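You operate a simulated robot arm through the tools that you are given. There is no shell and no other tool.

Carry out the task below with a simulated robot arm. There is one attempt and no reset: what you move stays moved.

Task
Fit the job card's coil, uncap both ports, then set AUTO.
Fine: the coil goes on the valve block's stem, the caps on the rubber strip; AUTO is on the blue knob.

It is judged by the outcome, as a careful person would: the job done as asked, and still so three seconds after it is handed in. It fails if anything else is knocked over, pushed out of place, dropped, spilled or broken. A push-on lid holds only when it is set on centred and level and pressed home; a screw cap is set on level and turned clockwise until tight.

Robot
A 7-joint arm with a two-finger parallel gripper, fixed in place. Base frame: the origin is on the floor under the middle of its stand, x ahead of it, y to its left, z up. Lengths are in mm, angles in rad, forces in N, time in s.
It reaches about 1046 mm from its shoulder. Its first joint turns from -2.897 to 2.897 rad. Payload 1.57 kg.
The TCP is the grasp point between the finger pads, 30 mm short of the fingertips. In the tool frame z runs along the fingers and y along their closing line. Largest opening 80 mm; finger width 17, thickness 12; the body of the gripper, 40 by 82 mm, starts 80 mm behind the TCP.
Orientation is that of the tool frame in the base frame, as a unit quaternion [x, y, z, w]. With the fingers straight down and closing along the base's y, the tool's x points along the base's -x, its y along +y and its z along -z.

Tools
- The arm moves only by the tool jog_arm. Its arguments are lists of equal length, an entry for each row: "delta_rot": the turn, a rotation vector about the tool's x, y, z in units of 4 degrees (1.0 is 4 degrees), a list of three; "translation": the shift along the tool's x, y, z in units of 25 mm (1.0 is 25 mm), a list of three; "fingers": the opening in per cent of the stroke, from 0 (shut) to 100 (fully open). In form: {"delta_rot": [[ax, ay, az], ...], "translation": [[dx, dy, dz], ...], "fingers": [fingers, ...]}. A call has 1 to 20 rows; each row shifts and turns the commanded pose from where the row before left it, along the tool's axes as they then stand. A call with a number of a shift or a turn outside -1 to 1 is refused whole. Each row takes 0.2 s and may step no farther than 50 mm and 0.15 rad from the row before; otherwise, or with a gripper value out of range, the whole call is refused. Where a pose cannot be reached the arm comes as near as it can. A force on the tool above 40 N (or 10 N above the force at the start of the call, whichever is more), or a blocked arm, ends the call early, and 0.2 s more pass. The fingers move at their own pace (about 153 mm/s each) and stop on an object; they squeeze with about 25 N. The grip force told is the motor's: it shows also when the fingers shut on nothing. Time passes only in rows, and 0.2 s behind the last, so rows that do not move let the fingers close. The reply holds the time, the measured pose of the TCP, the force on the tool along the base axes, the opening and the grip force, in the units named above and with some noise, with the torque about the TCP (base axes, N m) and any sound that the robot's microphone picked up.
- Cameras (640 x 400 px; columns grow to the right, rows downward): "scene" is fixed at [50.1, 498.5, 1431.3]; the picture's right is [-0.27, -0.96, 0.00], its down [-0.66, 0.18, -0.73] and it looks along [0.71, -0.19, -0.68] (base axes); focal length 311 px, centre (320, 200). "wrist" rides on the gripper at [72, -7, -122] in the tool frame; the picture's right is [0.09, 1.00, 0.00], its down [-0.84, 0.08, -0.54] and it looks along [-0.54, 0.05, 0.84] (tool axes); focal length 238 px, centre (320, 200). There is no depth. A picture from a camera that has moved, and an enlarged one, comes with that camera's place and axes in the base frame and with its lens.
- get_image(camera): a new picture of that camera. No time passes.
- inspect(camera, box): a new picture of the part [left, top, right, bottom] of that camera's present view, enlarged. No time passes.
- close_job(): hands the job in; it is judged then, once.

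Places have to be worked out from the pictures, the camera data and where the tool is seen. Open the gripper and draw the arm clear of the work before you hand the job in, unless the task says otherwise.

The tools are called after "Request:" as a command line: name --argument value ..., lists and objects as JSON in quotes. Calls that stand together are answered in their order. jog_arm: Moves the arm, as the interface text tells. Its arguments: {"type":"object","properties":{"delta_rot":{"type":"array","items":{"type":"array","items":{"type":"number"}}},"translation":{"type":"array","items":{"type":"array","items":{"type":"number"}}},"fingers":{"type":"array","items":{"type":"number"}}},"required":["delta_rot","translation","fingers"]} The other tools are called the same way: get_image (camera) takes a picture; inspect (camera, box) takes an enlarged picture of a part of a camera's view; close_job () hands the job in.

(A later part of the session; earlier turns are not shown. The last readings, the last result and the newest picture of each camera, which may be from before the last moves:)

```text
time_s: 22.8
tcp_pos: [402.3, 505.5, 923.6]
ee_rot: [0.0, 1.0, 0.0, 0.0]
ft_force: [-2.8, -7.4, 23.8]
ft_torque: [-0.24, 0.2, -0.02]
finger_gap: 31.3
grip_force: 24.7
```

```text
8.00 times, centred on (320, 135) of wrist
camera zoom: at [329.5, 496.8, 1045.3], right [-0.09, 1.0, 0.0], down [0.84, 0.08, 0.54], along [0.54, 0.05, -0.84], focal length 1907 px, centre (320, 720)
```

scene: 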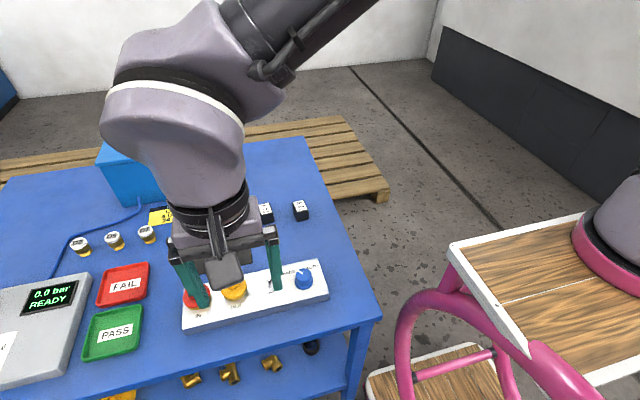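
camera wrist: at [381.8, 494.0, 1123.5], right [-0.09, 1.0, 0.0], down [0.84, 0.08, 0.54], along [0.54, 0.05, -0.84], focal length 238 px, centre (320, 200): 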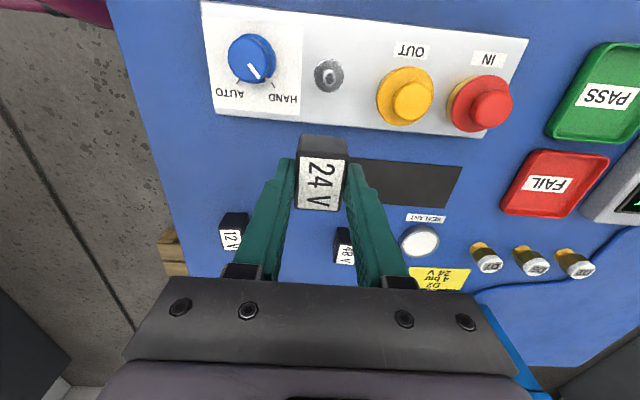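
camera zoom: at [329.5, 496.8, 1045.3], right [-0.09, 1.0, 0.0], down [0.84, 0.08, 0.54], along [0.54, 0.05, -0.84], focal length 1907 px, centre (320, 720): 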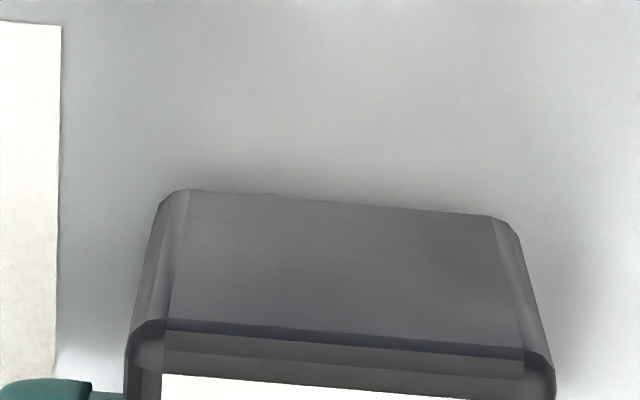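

The coil looks down on its seat, with the stem in the hole (lateral reaction only from arm wander). I press slightly more to confirm it's home.

Request:
jog_arm --delta_rot '[[0, 0, 0], [0, 0, 0], [0, 0, 0]]' --translation '[[0, -0.03, 0.03], [0, 0, 0.03], [0, 0, 0]]' --fingers '[0, 0, 0]'

Request:
inspect --camera "scene" --box '[240, 260, 310, 304]'

Request:
inspect --camera "wrist" --box '[240, 100, 400, 200]'

```text
time_s: 23.6
tcp_pos: [403.1, 504.9, 921.5]
ee_rot: [0.0, 1.0, 0.001, 0.002]
ft_force: [0.3, 7.7, 24.8]
ft_torque: [0.16, -0.02, 0.02]
finger_gap: 31.3
grip_force: 25.0
```

```text
9.09 times, centred on (275, 282) of scene
camera zoom: at [50.1, 498.5, 1431.3], right [-0.27, -0.96, 0.0], down [-0.66, 0.18, -0.73], along [0.71, -0.19, -0.68], focal length 2831 px, centre (729, -546)
```

zoom: 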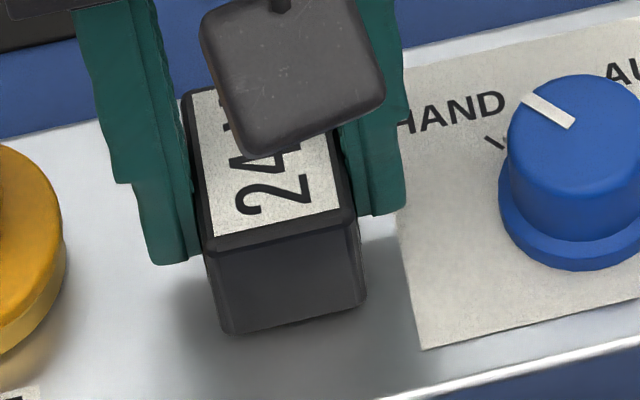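

```text
4.00 times, centred on (320, 150) of wrist
camera zoom: at [329.6, 496.6, 1043.4], right [-0.09, 1.0, 0.0], down [0.84, 0.08, 0.54], along [0.54, 0.05, -0.84], focal length 953 px, centre (320, 400)
```

zoom: 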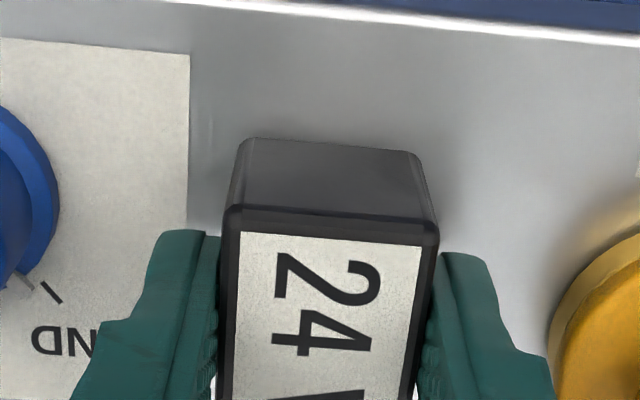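

The coil did not move while the fingers slid down ~1.5 mm, so it is firmly seated. I relax the load, open to 50% and retreat straight up.

Request:
jog_arm --delta_rot '[[0, 0, 0], [0, 0, 0], [0, 0, 0]]' --translation '[[0, 0.015, -0.06], [0, 0, 0], [0, 0, 0]]' --fingers '[0, 50, 50]'

Request:
inspect --camera "scene" --box '[210, 240, 330, 315]'

Request:
inspect --camera "wrist" --box '[220, 100, 420, 225]'

```text
time_s: 24.4
tcp_pos: [401.9, 502.5, 922.0]
ee_rot: [-0.001, 1.0, -0.001, 0.0]
ft_force: [-0.8, 0.3, -1.1]
ft_torque: [-0.01, -0.02, 0.01]
finger_gap: 40.0
grip_force: 0.1
```

```text
5.33 times, centred on (270, 278) of scene
camera zoom: at [50.1, 498.5, 1431.3], right [-0.27, -0.96, 0.0], down [-0.66, 0.18, -0.73], along [0.71, -0.19, -0.68], focal length 1661 px, centre (587, -213)
```

zoom: 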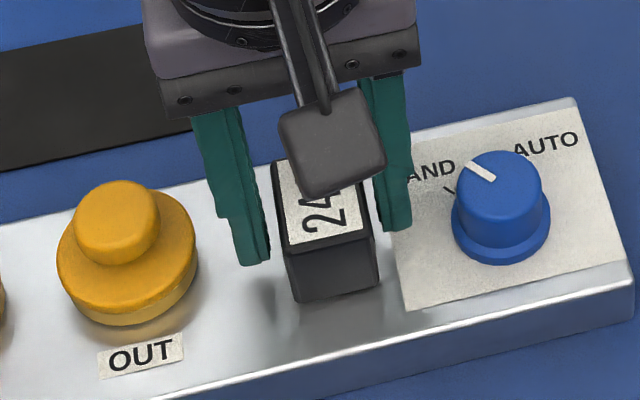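

```text
3.20 times, centred on (320, 162) of wrist
camera zoom: at [328.8, 496.0, 1043.8], right [-0.09, 1.0, 0.0], down [0.84, 0.08, 0.54], along [0.54, 0.05, -0.84], focal length 763 px, centre (320, 320)
```

zoom: 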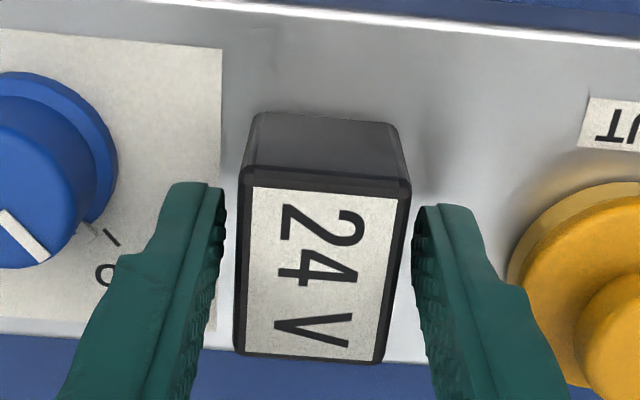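

The fingers are clear of the coil. I lift straight up, with a small +y recentring first.

Request:
jog_arm --delta_rot '[[0, 0, 0], [0, 0, 0], [0, 0, 0], [0, 0, 0], [0, 0, 0], [0, 0, 0]]' --translation '[[0, 0.06, 0], [0, 0, -0.5], [0, 0, -0.8], [0, 0, -0.8], [0, 0, -0.8], [0, 0, -0.4]]' --fingers '[50, 50, 50, 50, 50, 50]'

Request:
get_image --camera "wrist"

Request:
inspect --camera "scene" --box '[160, 230, 340, 342]'

```text
time_s: 25.8
tcp_pos: [401.0, 504.9, 1005.2]
ee_rot: [0.001, 1.0, 0.0, 0.001]
ft_force: [-0.3, 0.7, -0.1]
ft_torque: [-0.03, 0.02, 0.03]
finger_gap: 39.8
grip_force: 0.0
```

```text
taken
camera wrist: at [329.2, 497.4, 1126.4], right [-0.09, 1.0, 0.0], down [0.84, 0.08, 0.54], along [0.54, 0.05, -0.84], focal length 238 px, centre (320, 200)
```

wrist: 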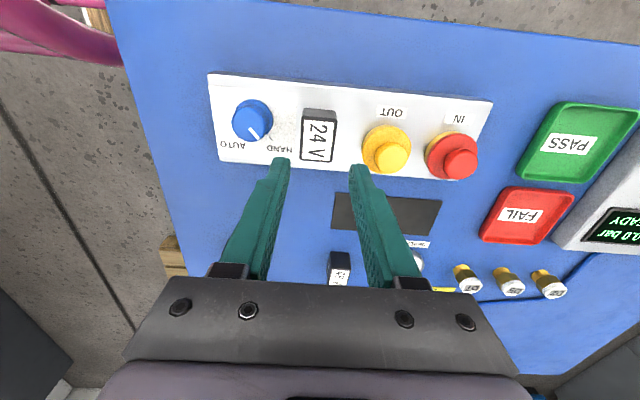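

```text
3.56 times, centred on (250, 286) of scene
camera zoom: at [50.1, 498.5, 1431.3], right [-0.27, -0.96, 0.0], down [-0.66, 0.18, -0.73], along [0.71, -0.19, -0.68], focal length 1107 px, centre (569, -106)
```

zoom: 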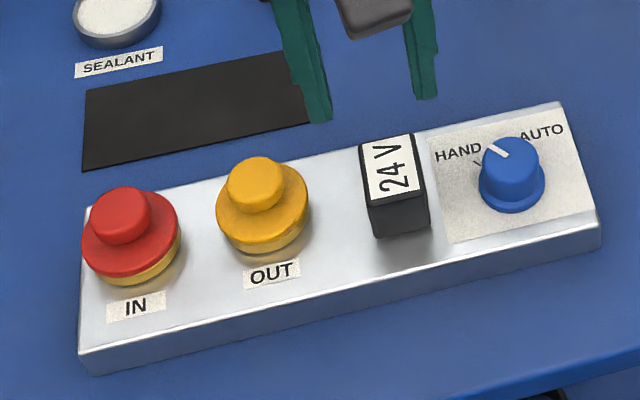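

The 24 V coil stands upright on the stem. Next I inspect the two caps closely to see whether they are pull-off or screw types.

Request:
inspect --camera "scene" --box '[180, 265, 250, 309]'

Request:
inspect --camera "wrist" --box '[345, 95, 505, 195]'

```text
9.09 times, centred on (215, 287) of scene
camera zoom: at [50.1, 498.5, 1431.3], right [-0.27, -0.96, 0.0], down [-0.66, 0.18, -0.73], along [0.71, -0.19, -0.68], focal length 2831 px, centre (1274, -591)
```

zoom: 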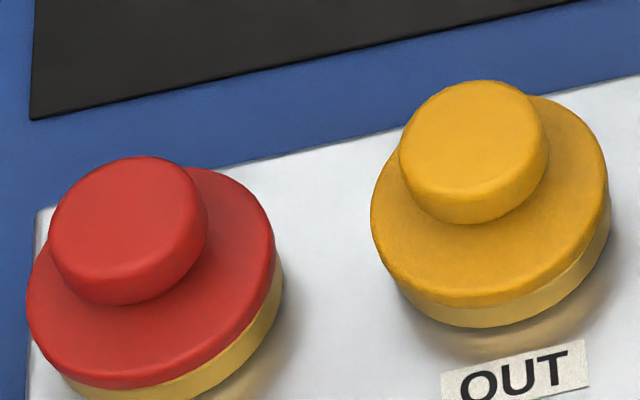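

```text
4.00 times, centred on (425, 145) of wrist
camera zoom: at [329.2, 497.4, 1126.4], right [-0.09, 1.0, 0.0], down [0.84, 0.08, 0.54], along [0.54, 0.05, -0.84], focal length 953 px, centre (-100, 420)
```

zoom: 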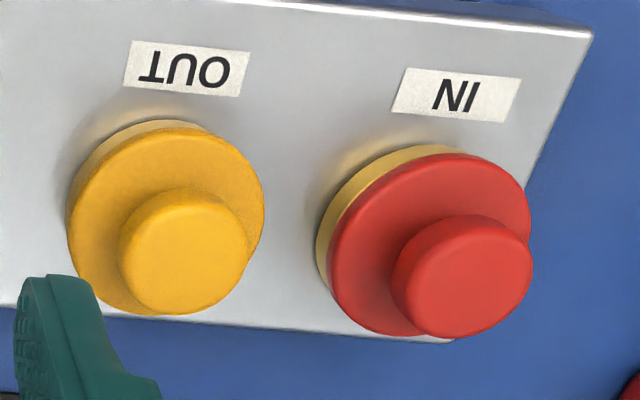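

The caps look like smooth push-on plugs on brass ports: a knob (~Ø28) on a Ø50 flange. OUT is near (411, 571.7), IN near (410.5, 640.5), knob tops ≈ z 917. I move above the OUT cap with fingertips still clear and look closely.

Request:
jog_arm --delta_rot '[[0, 0, 0], [0, 0, 0], [0, 0, 0], [0, 0, 0], [0, 0, 0], [0, 0, 0]]' --translation '[[-0.103, 0.666, 0], [-0.103, 0.666, 0], [-0.103, 0.666, 0], [-0.103, 0.666, 0], [0, 0, 0.8], [0, 0, 0.8]]' --fingers '[60, 60, 60, 60, 60, 60]'

Request:
get_image --camera "wrist"

Request:
inspect --camera "wrist" --box '[240, 100, 400, 200]'

Request:
inspect --camera "scene" --box '[180, 230, 290, 309]'

```text
time_s: 27.2
tcp_pos: [412.1, 572.8, 964.7]
ee_rot: [0.0, 1.0, -0.001, 0.0]
ft_force: [-0.7, -0.1, 0.4]
ft_torque: [0.0, -0.01, -0.04]
finger_gap: 48.1
grip_force: 0.1
```

```text
taken
camera wrist: at [339.4, 564.9, 1086.3], right [-0.09, 1.0, 0.0], down [0.84, 0.08, 0.54], along [0.54, 0.05, -0.84], focal length 238 px, centre (320, 200)
```

wrist: 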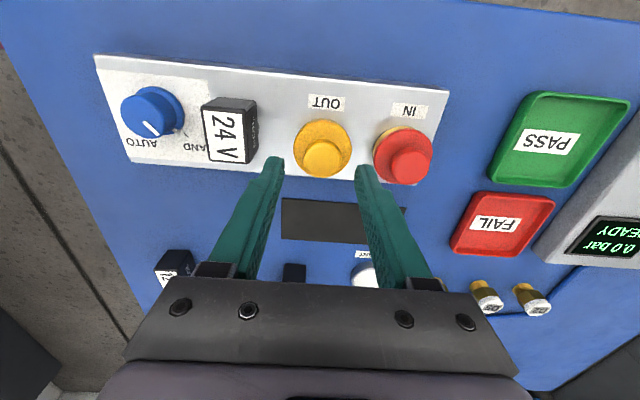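

```text
4.00 times, centred on (320, 150) of wrist
camera zoom: at [339.4, 564.9, 1086.3], right [-0.09, 1.0, 0.0], down [0.84, 0.08, 0.54], along [0.54, 0.05, -0.84], focal length 953 px, centre (320, 400)
```

zoom: 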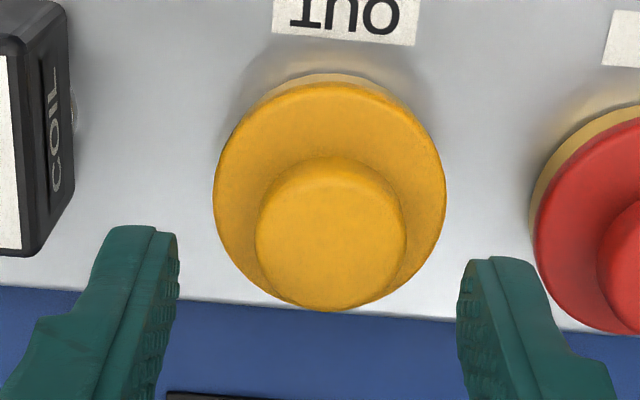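

```text
5.06 times, centred on (235, 270) of scene
camera zoom: at [50.1, 498.5, 1431.3], right [-0.27, -0.96, 0.0], down [-0.66, 0.18, -0.73], along [0.71, -0.19, -0.68], focal length 1577 px, centre (750, -152)
```

zoom: 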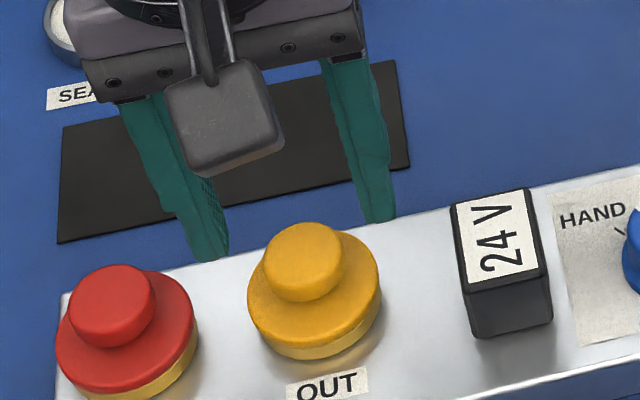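

The OUT knob (Ø≈29) is at the TCP in x and about +2 mm in y; flange top ≈ 898, knob top ≈ 916. I recentre and descend to TCP z ≈ 934 so the tips stay just above the flange.

Request:
jog_arm --delta_rot '[[0, 0, 0], [0, 0, 0], [0, 0, 0], [0, 0, 0], [0, 0, 0]]' --translation '[[0, 0.08, 0], [0, 0, 0.4], [0, 0, 0.4], [0, 0, 0.42], [0, 0, 0]]' --fingers '[60, 60, 60, 60, 60]'

Request:
inspect --camera "wrist" --box '[240, 120, 400, 220]'

Request:
inspect --camera "scene" --box '[190, 240, 280, 304]'

```text
time_s: 28.4
tcp_pos: [412.6, 573.8, 933.7]
ee_rot: [0.0, 1.0, 0.0, 0.001]
ft_force: [-0.1, 0.3, 0.1]
ft_torque: [0.0, 0.04, 0.01]
finger_gap: 47.8
grip_force: 0.0
```

```text
4.00 times, centred on (320, 170) of wrist
camera zoom: at [339.5, 566.6, 1055.3], right [-0.09, 1.0, 0.0], down [0.84, 0.08, 0.54], along [0.54, 0.05, -0.84], focal length 953 px, centre (320, 320)
```

zoom: 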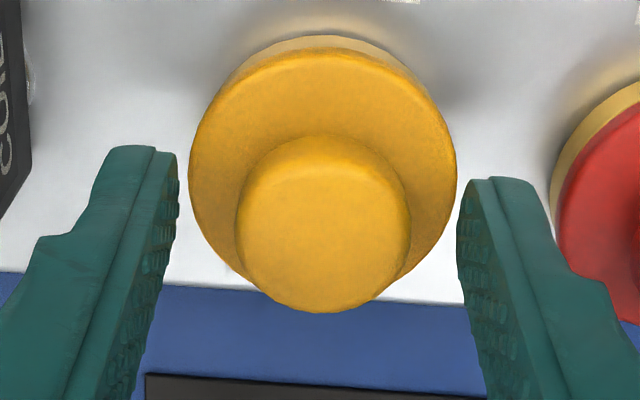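

```text
6.25 times, centred on (235, 272) of scene
camera zoom: at [50.1, 498.5, 1431.3], right [-0.27, -0.96, 0.0], down [-0.66, 0.18, -0.73], along [0.71, -0.19, -0.68], focal length 1946 px, centre (851, -250)
```

zoom: 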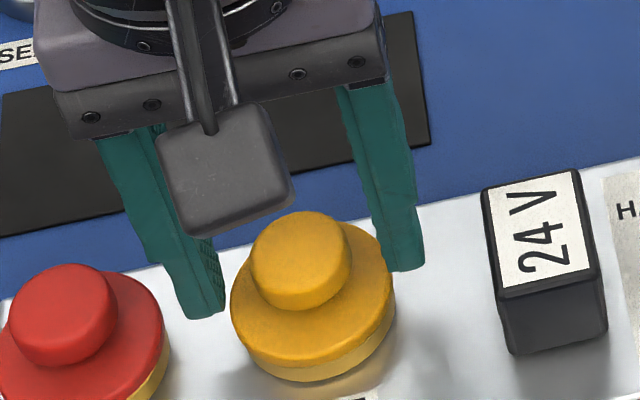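

Tips are at ~904 with the flange top ≈ 895, so I can go 3 mm lower for a better hold, then close on the knob.

Request:
jog_arm --delta_rot '[[0, 0, 0], [0, 0, 0], [0, 0, 0], [0, 0, 0]]' --translation '[[-0.03, 0, 0.12], [0, 0, 0], [0, 0, 0], [0, 0, 0]]' --fingers '[60, 0, 0, 0]'

Request:
inspect --camera "wrist" --box '[240, 120, 400, 220]'

Request:
inspect --camera "scene" --box '[190, 240, 280, 304]'

```text
time_s: 29.4
tcp_pos: [413.5, 573.3, 931.3]
ee_rot: [0.0, 1.0, 0.0, 0.0]
ft_force: [-0.4, -0.6, 0.5]
ft_torque: [0.03, -0.01, 0.02]
finger_gap: 26.0
grip_force: 24.6
heard: snap
```

```text
4.00 times, centred on (320, 170) of wrist
camera zoom: at [340.3, 566.7, 1052.3], right [-0.09, 1.0, 0.0], down [0.84, 0.08, 0.54], along [0.54, 0.05, -0.84], focal length 953 px, centre (320, 320)
```

zoom: 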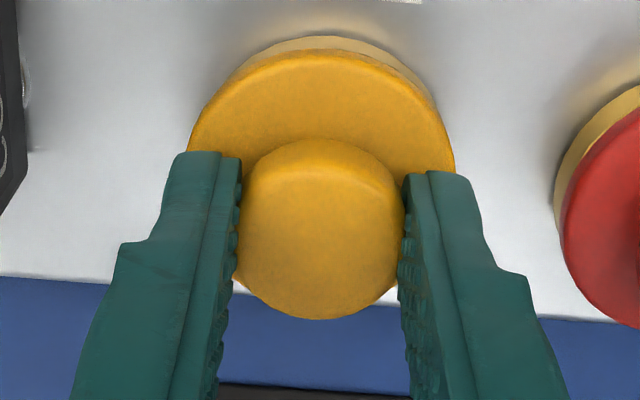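

```text
6.25 times, centred on (235, 272) of scene
camera zoom: at [50.1, 498.5, 1431.3], right [-0.27, -0.96, 0.0], down [-0.66, 0.18, -0.73], along [0.71, -0.19, -0.68], focal length 1946 px, centre (851, -250)
```

zoom: 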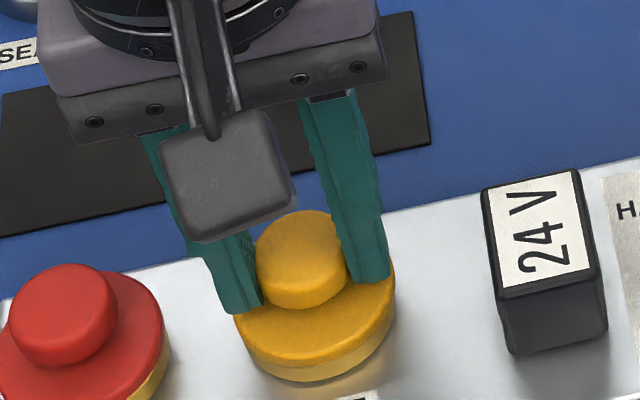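

Gripped at 26 mm; a "snap" was heard, possibly the cap's friction seat releasing. I pull straight up gently and watch the force.

Request:
jog_arm --delta_rot '[[0, 0, 0], [0, 0, 0], [0, 0, 0], [0, 0, 0]]' --translation '[[0, 0, -0.1], [0, 0, -0.1], [0, 0, -0.1], [0, 0, 0]]' --fingers '[0, 0, 0, 0]'

Request:
inspect --camera "scene" --box '[190, 240, 280, 304]'

Request:
inspect --camera "wrist" --box '[240, 120, 400, 220]'

```text
time_s: 30.4
tcp_pos: [412.9, 574.0, 939.0]
ee_rot: [0.0, 1.0, -0.001, 0.0]
ft_force: [0.4, 0.4, -0.2]
ft_torque: [0.0, 0.02, -0.04]
finger_gap: 26.2
grip_force: 24.9
```

```text
6.25 times, centred on (235, 272) of scene
camera zoom: at [50.1, 498.5, 1431.3], right [-0.27, -0.96, 0.0], down [-0.66, 0.18, -0.73], along [0.71, -0.19, -0.68], focal length 1946 px, centre (851, -250)
```

zoom: 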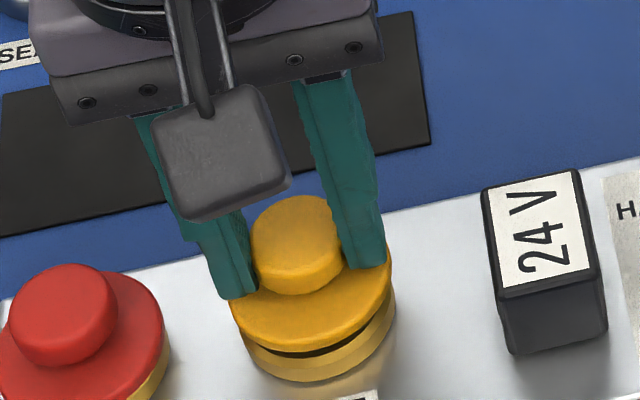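

```text
4.00 times, centred on (320, 170) of wrist
camera zoom: at [340.5, 566.4, 1060.1], right [-0.09, 1.0, 0.0], down [0.84, 0.08, 0.54], along [0.54, 0.05, -0.84], focal length 953 px, centre (320, 320)
```

zoom: 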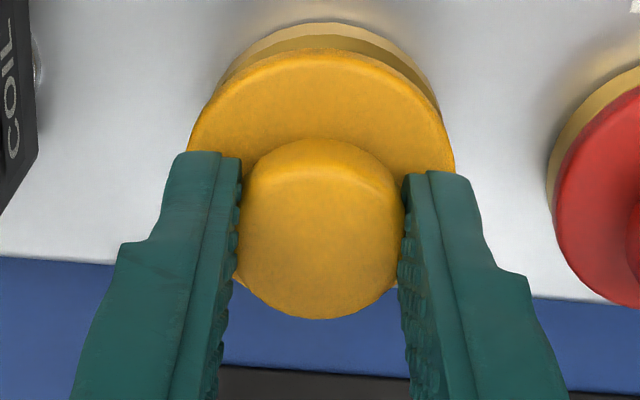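

The OUT cap is coming off freely. I lift it clear and look at it.

Request:
jog_arm --delta_rot '[[0, 0, 0], [0, 0, 0], [0, 0, 0], [0, 0, 0]]' --translation '[[0, 0, -0.6], [0, 0, -0.7], [0, 0, -0.7], [0, 0, -0.3]]' --fingers '[0, 0, 0, 0]'

Request:
get_image --camera "wrist"

Request:
inspect --camera "scene" --box '[160, 210, 300, 298]'

```text
time_s: 31.4
tcp_pos: [414.1, 572.9, 996.6]
ee_rot: [0.0, 1.0, 0.0, 0.0]
ft_force: [0.0, -0.3, -0.2]
ft_torque: [-0.01, 0.02, 0.03]
finger_gap: 26.4
grip_force: 25.0
```

```text
taken
camera wrist: at [341.2, 566.2, 1117.6], right [-0.09, 1.0, 0.0], down [0.84, 0.08, 0.54], along [0.54, 0.05, -0.84], focal length 238 px, centre (320, 200)
```

wrist: 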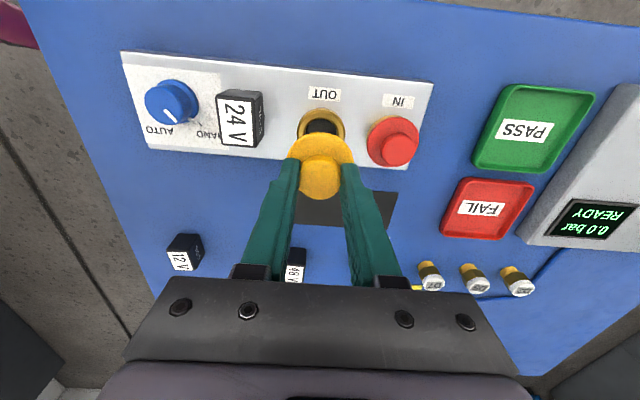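

```text
4.55 times, centred on (230, 254) of scene
camera zoom: at [50.1, 498.5, 1431.3], right [-0.27, -0.96, 0.0], down [-0.66, 0.18, -0.73], along [0.71, -0.19, -0.68], focal length 1416 px, centre (729, -46)
```

zoom: 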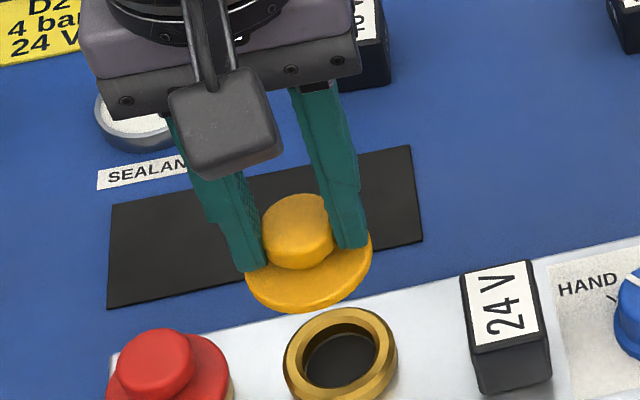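

The OUT port is open; the cap is a thin flange with a knob. The strip spans about x 492–555, y 534–684, so I carry this cap over (523, 576).

Request:
jog_arm --delta_rot '[[0, 0, 0], [0, 0, 0], [0, 0, 0], [0, 0, 0], [0, 0, 0], [0, 0, 0]]' --translation '[[-0.872, 0.024, 0], [-0.872, 0.024, 0], [-0.872, 0.024, 0], [-0.872, 0.024, 0], [-0.872, 0.024, 0], [0, 0, 0.8]]' --fingers '[0, 0, 0, 0, 0, 0]'

Request:
get_image --camera "wrist"

Request:
inspect --camera "scene" --box '[160, 200, 300, 288]'

```text
time_s: 32.8
tcp_pos: [522.8, 577.6, 976.4]
ee_rot: [0.0, 1.0, 0.0, 0.0]
ft_force: [0.1, -0.1, -0.2]
ft_torque: [-0.01, -0.03, -0.01]
finger_gap: 26.4
grip_force: 25.0
```

```text
taken
camera wrist: at [449.5, 569.6, 1098.3], right [-0.09, 1.0, 0.0], down [0.84, 0.08, 0.54], along [0.54, 0.05, -0.84], focal length 238 px, centre (320, 200)
```

wrist: 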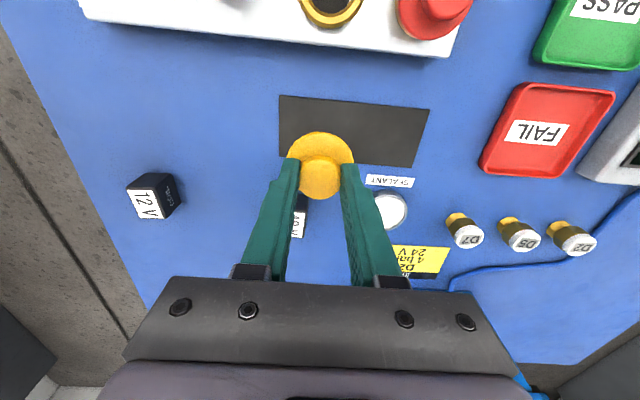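

```text
4.55 times, centred on (230, 244) of scene
camera zoom: at [50.1, 498.5, 1431.3], right [-0.27, -0.96, 0.0], down [-0.66, 0.18, -0.73], along [0.71, -0.19, -0.68], focal length 1416 px, centre (729, 0)
```

zoom: 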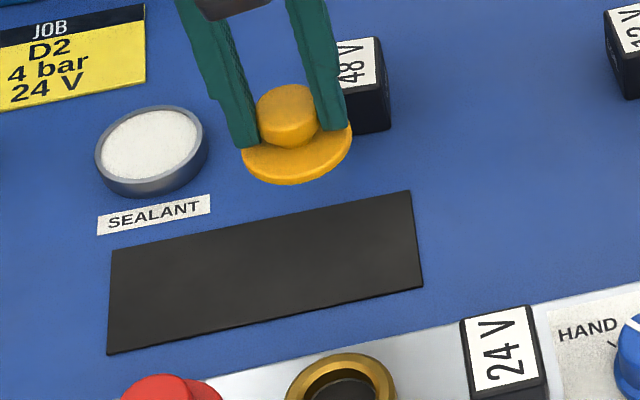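

The strip's position is confirmed (x 491.5–554, y 534–683). I lower the cap toward the strip, then go in small steps until contact.

Request:
jog_arm --delta_rot '[[0, 0, 0], [0, 0, 0], [0, 0, 0], [0, 0, 0], [0, 0, 0]]' --translation '[[0, 0, 0.8], [0, 0, 0.8], [0, 0, 0.7], [0, 0, 0.3], [0, 0, 0]]' --fingers '[0, 0, 0, 0, 0]'

Request:
inspect --camera "scene" --box '[160, 210, 290, 292]'

```text
time_s: 34.0
tcp_pos: [523.0, 577.9, 911.6]
ee_rot: [0.0, 1.0, 0.0, -0.001]
ft_force: [0.8, -0.2, 0.2]
ft_torque: [0.0, 0.0, -0.02]
finger_gap: 26.2
grip_force: 25.2
```

```text
4.88 times, centred on (225, 251) of scene
camera zoom: at [50.1, 498.5, 1431.3], right [-0.27, -0.96, 0.0], down [-0.66, 0.18, -0.73], along [0.71, -0.19, -0.68], focal length 1519 px, centre (783, -49)
```

zoom: 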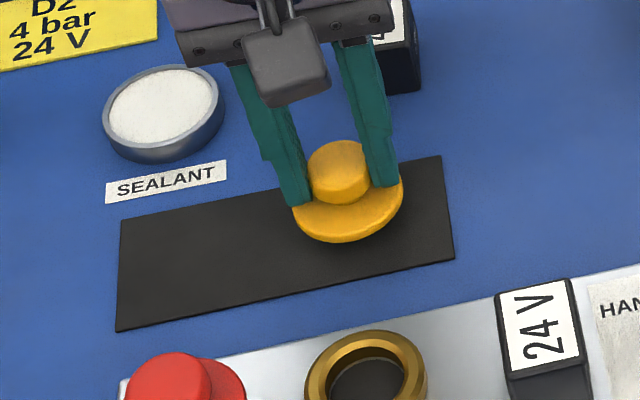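

The cap hovers above the strip. I lower in ~1.5 mm steps until contact.

Request:
jog_arm --delta_rot '[[0, 0, 0], [0, 0, 0], [0, 0, 0], [0, 0, 0], [0, 0, 0]]' --translation '[[0, 0, 0.06], [0, 0, 0.06], [0, 0, 0.06], [0, 0, 0.06], [0, 0, 0]]' --fingers '[0, 0, 0, 0, 0]'

Request:
inspect --camera "scene" --box '[160, 210, 290, 292]'

```text
time_s: 35.2
tcp_pos: [523.5, 578.3, 905.9]
ee_rot: [0.0, 1.0, 0.0, 0.0]
ft_force: [0.0, -0.9, -0.4]
ft_torque: [0.01, 0.03, -0.01]
finger_gap: 26.4
grip_force: 25.5
```

```text
4.88 times, centred on (225, 251) of scene
camera zoom: at [50.1, 498.5, 1431.3], right [-0.27, -0.96, 0.0], down [-0.66, 0.18, -0.73], along [0.71, -0.19, -0.68], focal length 1519 px, centre (783, -49)
```

zoom: 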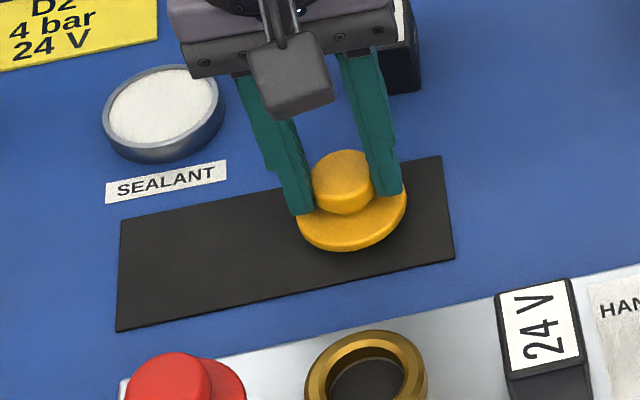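

No contact yet; I keep stepping down.

Request:
jog_arm --delta_rot '[[0, 0, 0], [0, 0, 0], [0, 0, 0], [0, 0, 0], [0, 0, 0]]' --translation '[[0, 0, 0.06], [0, 0, 0.06], [0, 0, 0.06], [0, 0, 0.06], [0, 0, 0]]' --fingers '[0, 0, 0, 0, 0]'

Request:
inspect --camera "scene" --box '[160, 210, 290, 292]'

```text
time_s: 36.4
tcp_pos: [522.9, 576.8, 899.3]
ee_rot: [-0.001, 1.0, 0.0, 0.0]
ft_force: [-0.1, -0.3, -0.2]
ft_torque: [0.01, 0.0, 0.02]
finger_gap: 26.3
grip_force: 25.0
```

```text
4.88 times, centred on (225, 251) of scene
camera zoom: at [50.1, 498.5, 1431.3], right [-0.27, -0.96, 0.0], down [-0.66, 0.18, -0.73], along [0.71, -0.19, -0.68], focal length 1519 px, centre (783, -49)
```

zoom: 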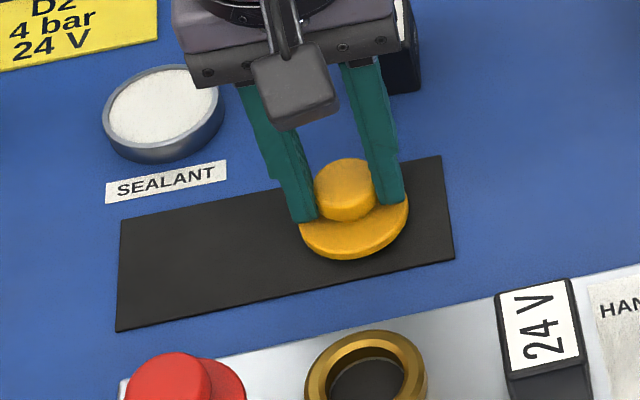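

Still free. I continue stepping down.

Request:
jog_arm --delta_rot '[[0, 0, 0], [0, 0, 0], [0, 0, 0], [0, 0, 0], [0, 0, 0]]' --translation '[[0, 0, 0.05], [0, 0, 0.05], [0, 0, 0.05], [0, 0, 0.05], [0, 0, 0]]' --fingers '[0, 0, 0, 0, 0]'

Request:
inspect --camera "scene" --box '[200, 225, 265, 266]'

```text
time_s: 37.6
tcp_pos: [522.8, 578.1, 894.4]
ee_rot: [0.0, 1.0, 0.0, 0.0]
ft_force: [-0.1, 0.2, 0.5]
ft_torque: [-0.01, 0.02, -0.04]
finger_gap: 26.1
grip_force: 25.2
```

```text
9.76 times, centred on (232, 246) of scene
camera zoom: at [50.1, 498.5, 1431.3], right [-0.27, -0.96, 0.0], down [-0.66, 0.18, -0.73], along [0.71, -0.19, -0.68], focal length 3038 px, centre (1174, -244)
```

zoom: 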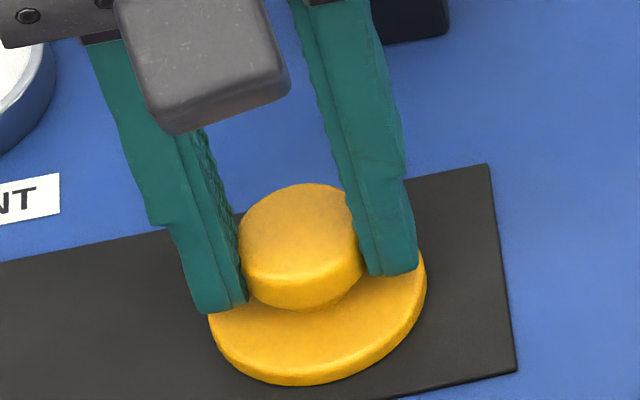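

Nearly down. I continue with 1 mm steps.

Request:
jog_arm --delta_rot '[[0, 0, 0], [0, 0, 0], [0, 0, 0], [0, 0, 0], [0, 0, 0]]' --translation '[[0, 0, 0.04], [0, 0, 0.04], [0, 0, 0.04], [0, 0, 0.04], [0, 0, 0]]' --fingers '[0, 0, 0, 0, 0]'

Request:
inspect --camera "scene" --box '[200, 225, 265, 266]'

```text
time_s: 38.8
tcp_pos: [521.9, 577.7, 892.3]
ee_rot: [0.0, 1.0, 0.002, 0.001]
ft_force: [-1.2, 1.2, 27.3]
ft_torque: [-0.05, 0.02, -0.02]
finger_gap: 26.1
grip_force: 25.2
```

```text
9.76 times, centred on (232, 246) of scene
camera zoom: at [50.1, 498.5, 1431.3], right [-0.27, -0.96, 0.0], down [-0.66, 0.18, -0.73], along [0.71, -0.19, -0.68], focal length 3038 px, centre (1174, -244)
```

zoom: 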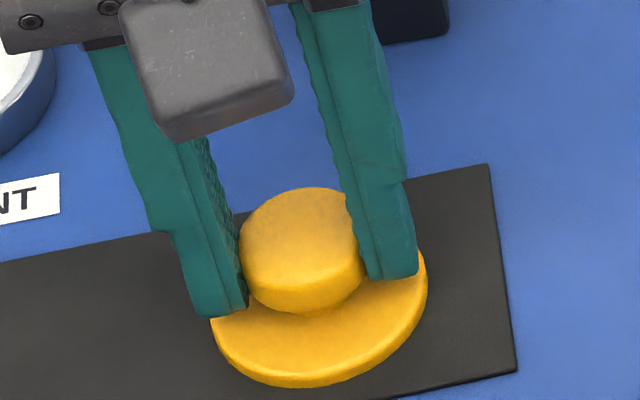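

Contact (27 N) at TCP z ≈ 892. I relieve the load, open the fingers and lift away.

Request:
jog_arm --delta_rot '[[0, 0, 0], [0, 0, 0], [0, 0, 0]]' --translation '[[0, 0, -0.06], [0, 0, 0], [0, 0, 0]]' --fingers '[0, 55, 55]'

Request:
jog_arm --delta_rot '[[0, 0, 0], [0, 0, 0], [0, 0, 0], [0, 0, 0], [0, 0, 0]]' --translation '[[0, 0, -0.4], [0, 0, -0.8], [0, 0, -0.8], [0, 0, -0.8], [0, 0, -0.8]]' --fingers '[55, 55, 55, 55, 55]'

Request:
get_image --camera "wrist"

Request:
inspect --camera "scene" --box '[160, 210, 300, 298]'

```text
time_s: 39.6
tcp_pos: [524.0, 575.3, 890.4]
ee_rot: [0.0, 1.0, -0.001, 0.0]
ft_force: [-0.3, -0.2, 0.4]
ft_torque: [0.04, 0.0, -0.02]
finger_gap: 43.8
grip_force: 0.1
```

```text
time_s: 40.8
tcp_pos: [521.5, 576.8, 982.6]
ee_rot: [0.0, 1.0, 0.001, 0.0]
ft_force: [-1.4, 0.8, 0.1]
ft_torque: [-0.01, 0.02, 0.01]
finger_gap: 44.3
grip_force: 0.1
```

```text
taken
camera wrist: at [449.2, 569.0, 1103.9], right [-0.09, 1.0, 0.0], down [0.84, 0.08, 0.54], along [0.54, 0.05, -0.84], focal length 238 px, centre (320, 200)
```

wrist: 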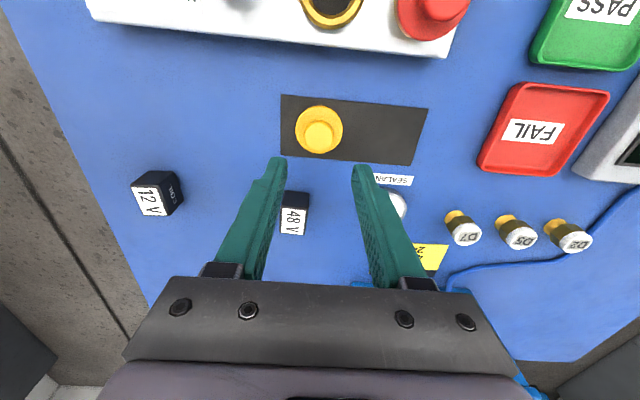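

```text
4.55 times, centred on (230, 254) of scene
camera zoom: at [50.1, 498.5, 1431.3], right [-0.27, -0.96, 0.0], down [-0.66, 0.18, -0.73], along [0.71, -0.19, -0.68], focal length 1416 px, centre (729, -46)
```

zoom: 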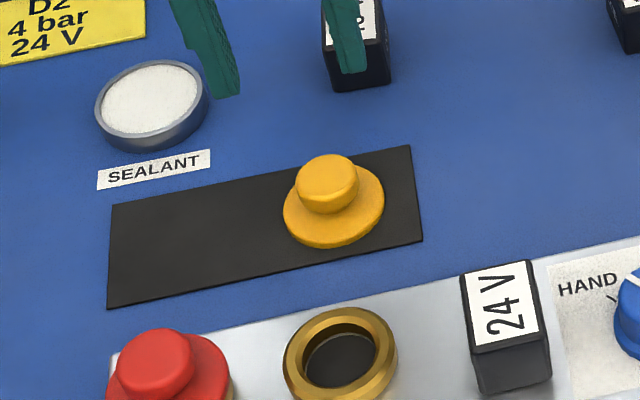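

The OUT cap rests on the strip. Now I move above the IN cap at about (411.5, 641).

Request:
jog_arm --delta_rot '[[0, 0, 0], [0, 0, 0], [0, 0, 0], [0, 0, 0], [0, 0, 0], [0, 0, 0]]' --translation '[[0.88, 0.514, 0], [0.88, 0.514, 0], [0.88, 0.514, 0], [0.88, 0.514, 0], [0.88, 0.514, 0], [0, 0, 0.7]]' --fingers '[60, 60, 60, 60, 60, 60]'

Request:
inspect --camera "wrist" --box '[240, 100, 400, 200]'

Request:
inspect --camera "scene" --box '[160, 240, 290, 322]'

```text
time_s: 42.2
tcp_pos: [413.9, 641.0, 965.2]
ee_rot: [0.0, 1.0, 0.0, 0.0]
ft_force: [-0.2, 1.1, -0.2]
ft_torque: [-0.05, -0.01, -0.01]
finger_gap: 48.0
grip_force: 0.1
```

```text
4.00 times, centred on (320, 150) of wrist
camera zoom: at [339.3, 633.4, 1086.0], right [-0.09, 1.0, 0.0], down [0.84, 0.08, 0.54], along [0.54, 0.05, -0.84], focal length 953 px, centre (320, 400)
```

zoom: 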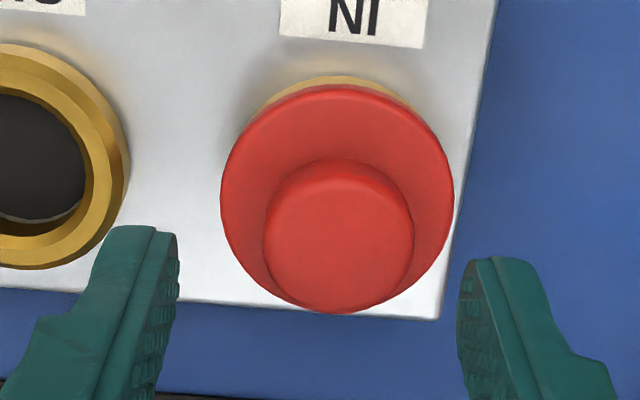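

```text
4.88 times, centred on (225, 281) of scene
camera zoom: at [50.1, 498.5, 1431.3], right [-0.27, -0.96, 0.0], down [-0.66, 0.18, -0.73], along [0.71, -0.19, -0.68], focal length 1519 px, centre (783, -195)
```

zoom: 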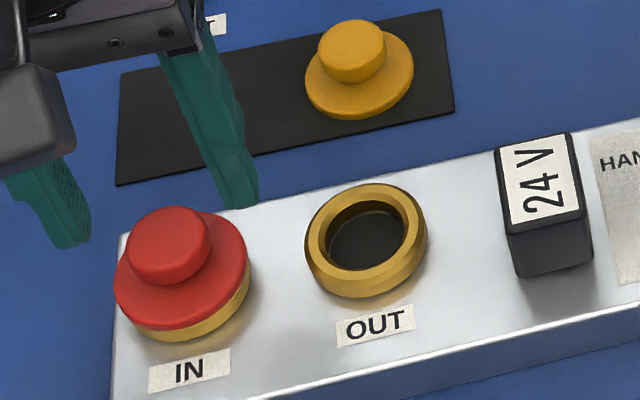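

The IN knob is ~3 mm in +y from the TCP. I recentre, descend to the same height as before (TCP ≈ 931) and check before gripping.

Request:
jog_arm --delta_rot '[[0, 0, 0], [0, 0, 0], [0, 0, 0], [0, 0, 0], [0, 0, 0]]' --translation '[[-0.04, 0.12, 0], [0, 0, 0.4], [0, 0, 0.4], [0, 0, 0.46], [0, 0, 0]]' --fingers '[60, 60, 60, 60, 60]'

Request:
inspect --camera "wrist" --box '[240, 120, 400, 220]'

Request:
inspect --camera "scene" --box '[160, 240, 250, 304]'

```text
time_s: 43.4
tcp_pos: [412.7, 643.8, 934.3]
ee_rot: [-0.001, 1.0, 0.0, 0.0]
ft_force: [-0.4, -0.7, -0.3]
ft_torque: [0.02, 0.0, -0.01]
finger_gap: 47.9
grip_force: 0.0
```

```text
4.00 times, centred on (320, 170) of wrist
camera zoom: at [340.2, 636.3, 1055.5], right [-0.09, 1.0, 0.0], down [0.84, 0.08, 0.54], along [0.54, 0.05, -0.84], focal length 953 px, centre (320, 320)
```

zoom: 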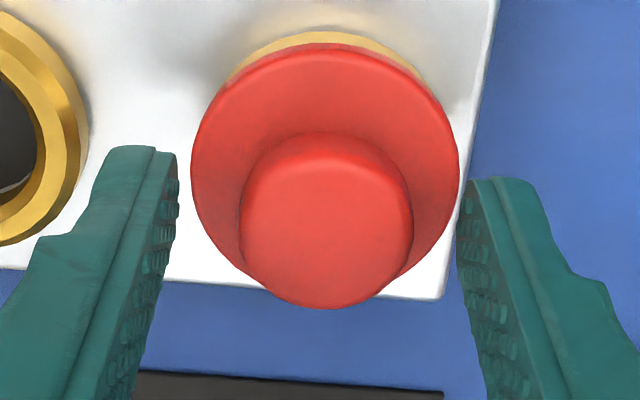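

```text
6.25 times, centred on (205, 272) of scene
camera zoom: at [50.1, 498.5, 1431.3], right [-0.27, -0.96, 0.0], down [-0.66, 0.18, -0.73], along [0.71, -0.19, -0.68], focal length 1946 px, centre (1039, -250)
```

zoom: 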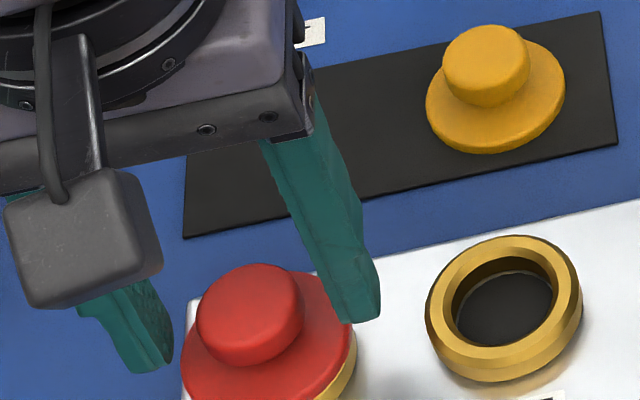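

Centred well. I lower 3 mm more and grip the IN knob.

Request:
jog_arm --delta_rot '[[0, 0, 0], [0, 0, 0], [0, 0, 0], [0, 0, 0]]' --translation '[[0, 0.02, 0.12], [0, 0, 0], [0, 0, 0], [0, 0, 0]]' --fingers '[60, 0, 0, 0]'

Request:
inspect --camera "wrist" --box '[240, 120, 400, 220]'

```text
time_s: 44.4
tcp_pos: [413.7, 644.5, 931.3]
ee_rot: [0.0, 1.0, 0.0, 0.0]
ft_force: [1.1, -0.4, -0.4]
ft_torque: [0.0, 0.0, -0.02]
finger_gap: 26.2
grip_force: 24.9
heard: snap
```

```text
4.00 times, centred on (320, 170) of wrist
camera zoom: at [340.8, 636.8, 1052.3], right [-0.09, 1.0, 0.0], down [0.84, 0.08, 0.54], along [0.54, 0.05, -0.84], focal length 953 px, centre (320, 320)
```

zoom: 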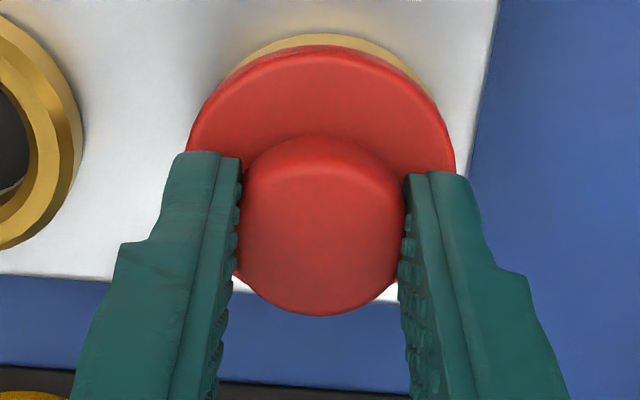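

Same snap and 26 mm grip as with the first cap. I lift it straight up, gently first.

Request:
jog_arm --delta_rot '[[0, 0, 0], [0, 0, 0], [0, 0, 0], [0, 0, 0], [0, 0, 0], [0, 0, 0], [0, 0, 0]]' --translation '[[0, 0, -0.1], [0, 0, -0.1], [0, 0, -0.2], [0, 0, -0.6], [0, 0, -0.8], [0, 0, -0.8], [0, 0, 0]]' --fingers '[0, 0, 0, 0, 0, 0, 0]'

Request:
get_image --camera "wrist"

Request:
inspect --camera "scene" --box '[160, 210, 300, 298]'

```text
time_s: 46.0
tcp_pos: [412.4, 645.2, 995.3]
ee_rot: [0.001, 1.0, 0.0, 0.0]
ft_force: [-0.1, -0.3, 0.5]
ft_torque: [-0.01, 0.02, 0.02]
finger_gap: 26.1
grip_force: 25.7
```

```text
taken
camera wrist: at [339.9, 637.1, 1116.7], right [-0.09, 1.0, 0.0], down [0.84, 0.08, 0.54], along [0.54, 0.05, -0.84], focal length 238 px, centre (320, 200)
```

wrist: 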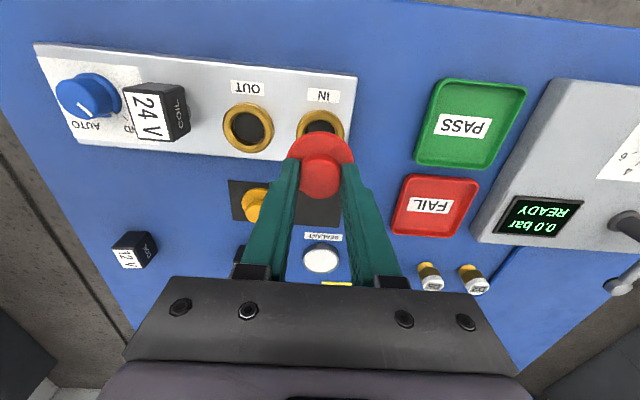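

```text
4.55 times, centred on (230, 254) of scene
camera zoom: at [50.1, 498.5, 1431.3], right [-0.27, -0.96, 0.0], down [-0.66, 0.18, -0.73], along [0.71, -0.19, -0.68], focal length 1416 px, centre (729, -46)
```

zoom: 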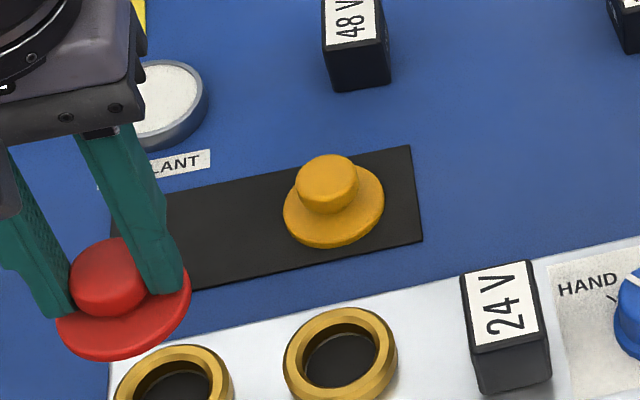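

Both ports are open. I carry the red cap over (523, 645), leaving room beside the yellow cap, and lower to just above contact height.

Request:
jog_arm --delta_rot '[[0, 0, 0], [0, 0, 0], [0, 0, 0], [0, 0, 0], [0, 0, 0], [0, 0, 0], [0, 0, 0], [0, 0, 0]]' --translation '[[-0.885, 0, 0], [-0.885, 0, 0], [-0.885, 0, 0], [-0.885, 0, 0], [-0.885, 0, 0], [0, 0, 0.8], [0, 0, 0.8], [0, 0, 0]]' --fingers '[0, 0, 0, 0, 0, 0, 0, 0]'

Request:
get_image --camera "wrist"

Request:
inspect --camera "scene" --box '[140, 200, 280, 288]'

```text
time_s: 47.8
tcp_pos: [523.5, 645.1, 955.1]
ee_rot: [0.0, 1.0, 0.0, 0.0]
ft_force: [0.4, -0.2, -0.1]
ft_torque: [0.01, 0.02, 0.0]
finger_gap: 26.0
grip_force: 24.9
```

```text
taken
camera wrist: at [450.6, 637.8, 1076.6], right [-0.09, 1.0, 0.0], down [0.84, 0.08, 0.54], along [0.54, 0.05, -0.84], focal length 238 px, centre (320, 200)
```

wrist: 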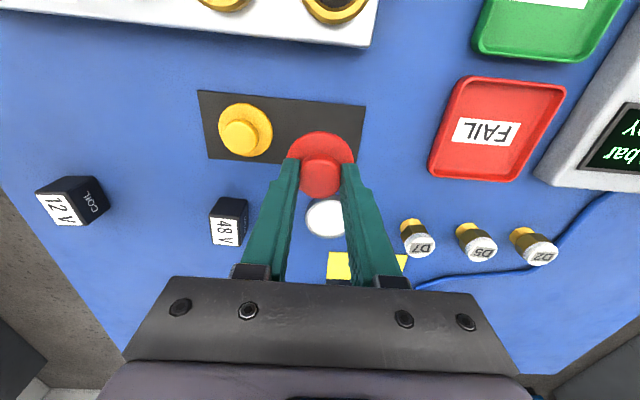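

```text
4.55 times, centred on (210, 244) of scene
camera zoom: at [50.1, 498.5, 1431.3], right [-0.27, -0.96, 0.0], down [-0.66, 0.18, -0.73], along [0.71, -0.19, -0.68], focal length 1416 px, centre (820, 0)
```

zoom: 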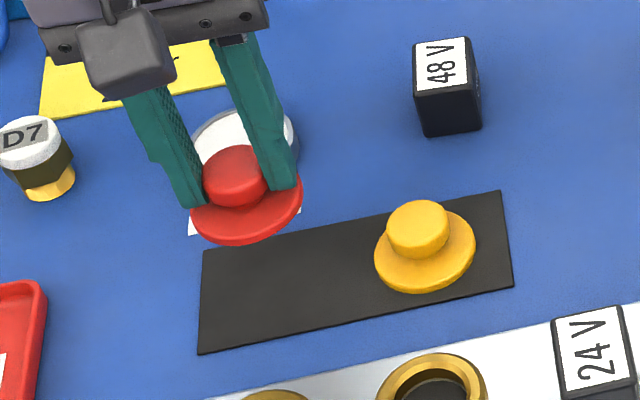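

Positioned well over the strip. I lower to about z = 898, then step until contact.

Request:
jog_arm --delta_rot '[[0, 0, 0], [0, 0, 0], [0, 0, 0], [0, 0, 0], [0, 0, 0]]' --translation '[[0, 0, 0.7], [0, 0, 0.7], [0, 0, 0.6], [0, 0, 0.26], [0, 0, 0]]' --fingers '[0, 0, 0, 0, 0]'

Request:
jog_arm --delta_rot '[[0, 0, 0], [0, 0, 0], [0, 0, 0], [0, 0, 0], [0, 0, 0]]' --translation '[[0, 0, 0.04], [0, 0, 0.04], [0, 0, 0.04], [0, 0, 0.04], [0, 0, 0]]' --fingers '[0, 0, 0, 0, 0]'

Request:
inspect --camera "scene" --box '[160, 220, 260, 282]'

```text
time_s: 49.0
tcp_pos: [523.5, 644.9, 897.5]
ee_rot: [0.0, 1.0, 0.0, 0.0]
ft_force: [0.2, -0.5, 0.1]
ft_torque: [0.0, 0.01, 0.01]
finger_gap: 26.2
grip_force: 24.5
```

```text
time_s: 50.2
tcp_pos: [524.2, 645.0, 894.0]
ee_rot: [0.0, 1.0, 0.0, 0.0]
ft_force: [0.1, -0.5, -0.6]
ft_torque: [0.02, 0.05, -0.03]
finger_gap: 26.3
grip_force: 25.2
```

```text
6.40 times, centred on (210, 251) of scene
camera zoom: at [50.1, 498.5, 1431.3], right [-0.27, -0.96, 0.0], down [-0.66, 0.18, -0.73], along [0.71, -0.19, -0.68], focal length 1993 px, centre (1024, -126)
```

zoom: 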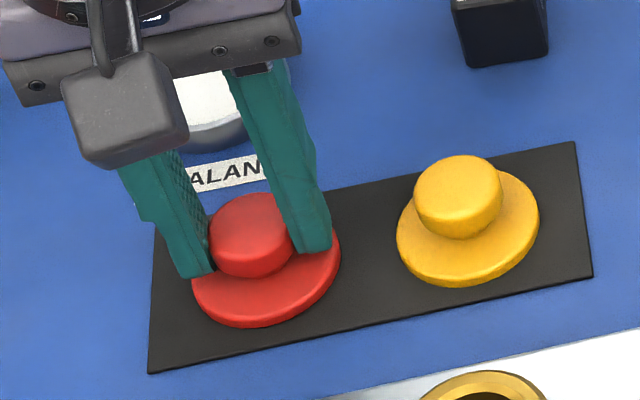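

Just above the strip with no force yet; a few more 0.8 mm steps.

Request:
jog_arm --delta_rot '[[0, 0, 0], [0, 0, 0], [0, 0, 0], [0, 0, 0]]' --translation '[[0, 0, 0.03], [0, 0, 0.03], [0, 0, 0.03], [0, 0, 0]]' --fingers '[0, 0, 0, 0]'

```text
time_s: 51.2
tcp_pos: [524.9, 645.4, 893.6]
ee_rot: [0.0, 1.0, -0.001, 0.0]
ft_force: [0.4, 1.7, 3.8]
ft_torque: [0.15, -0.02, -0.01]
finger_gap: 26.0
grip_force: 25.2
```

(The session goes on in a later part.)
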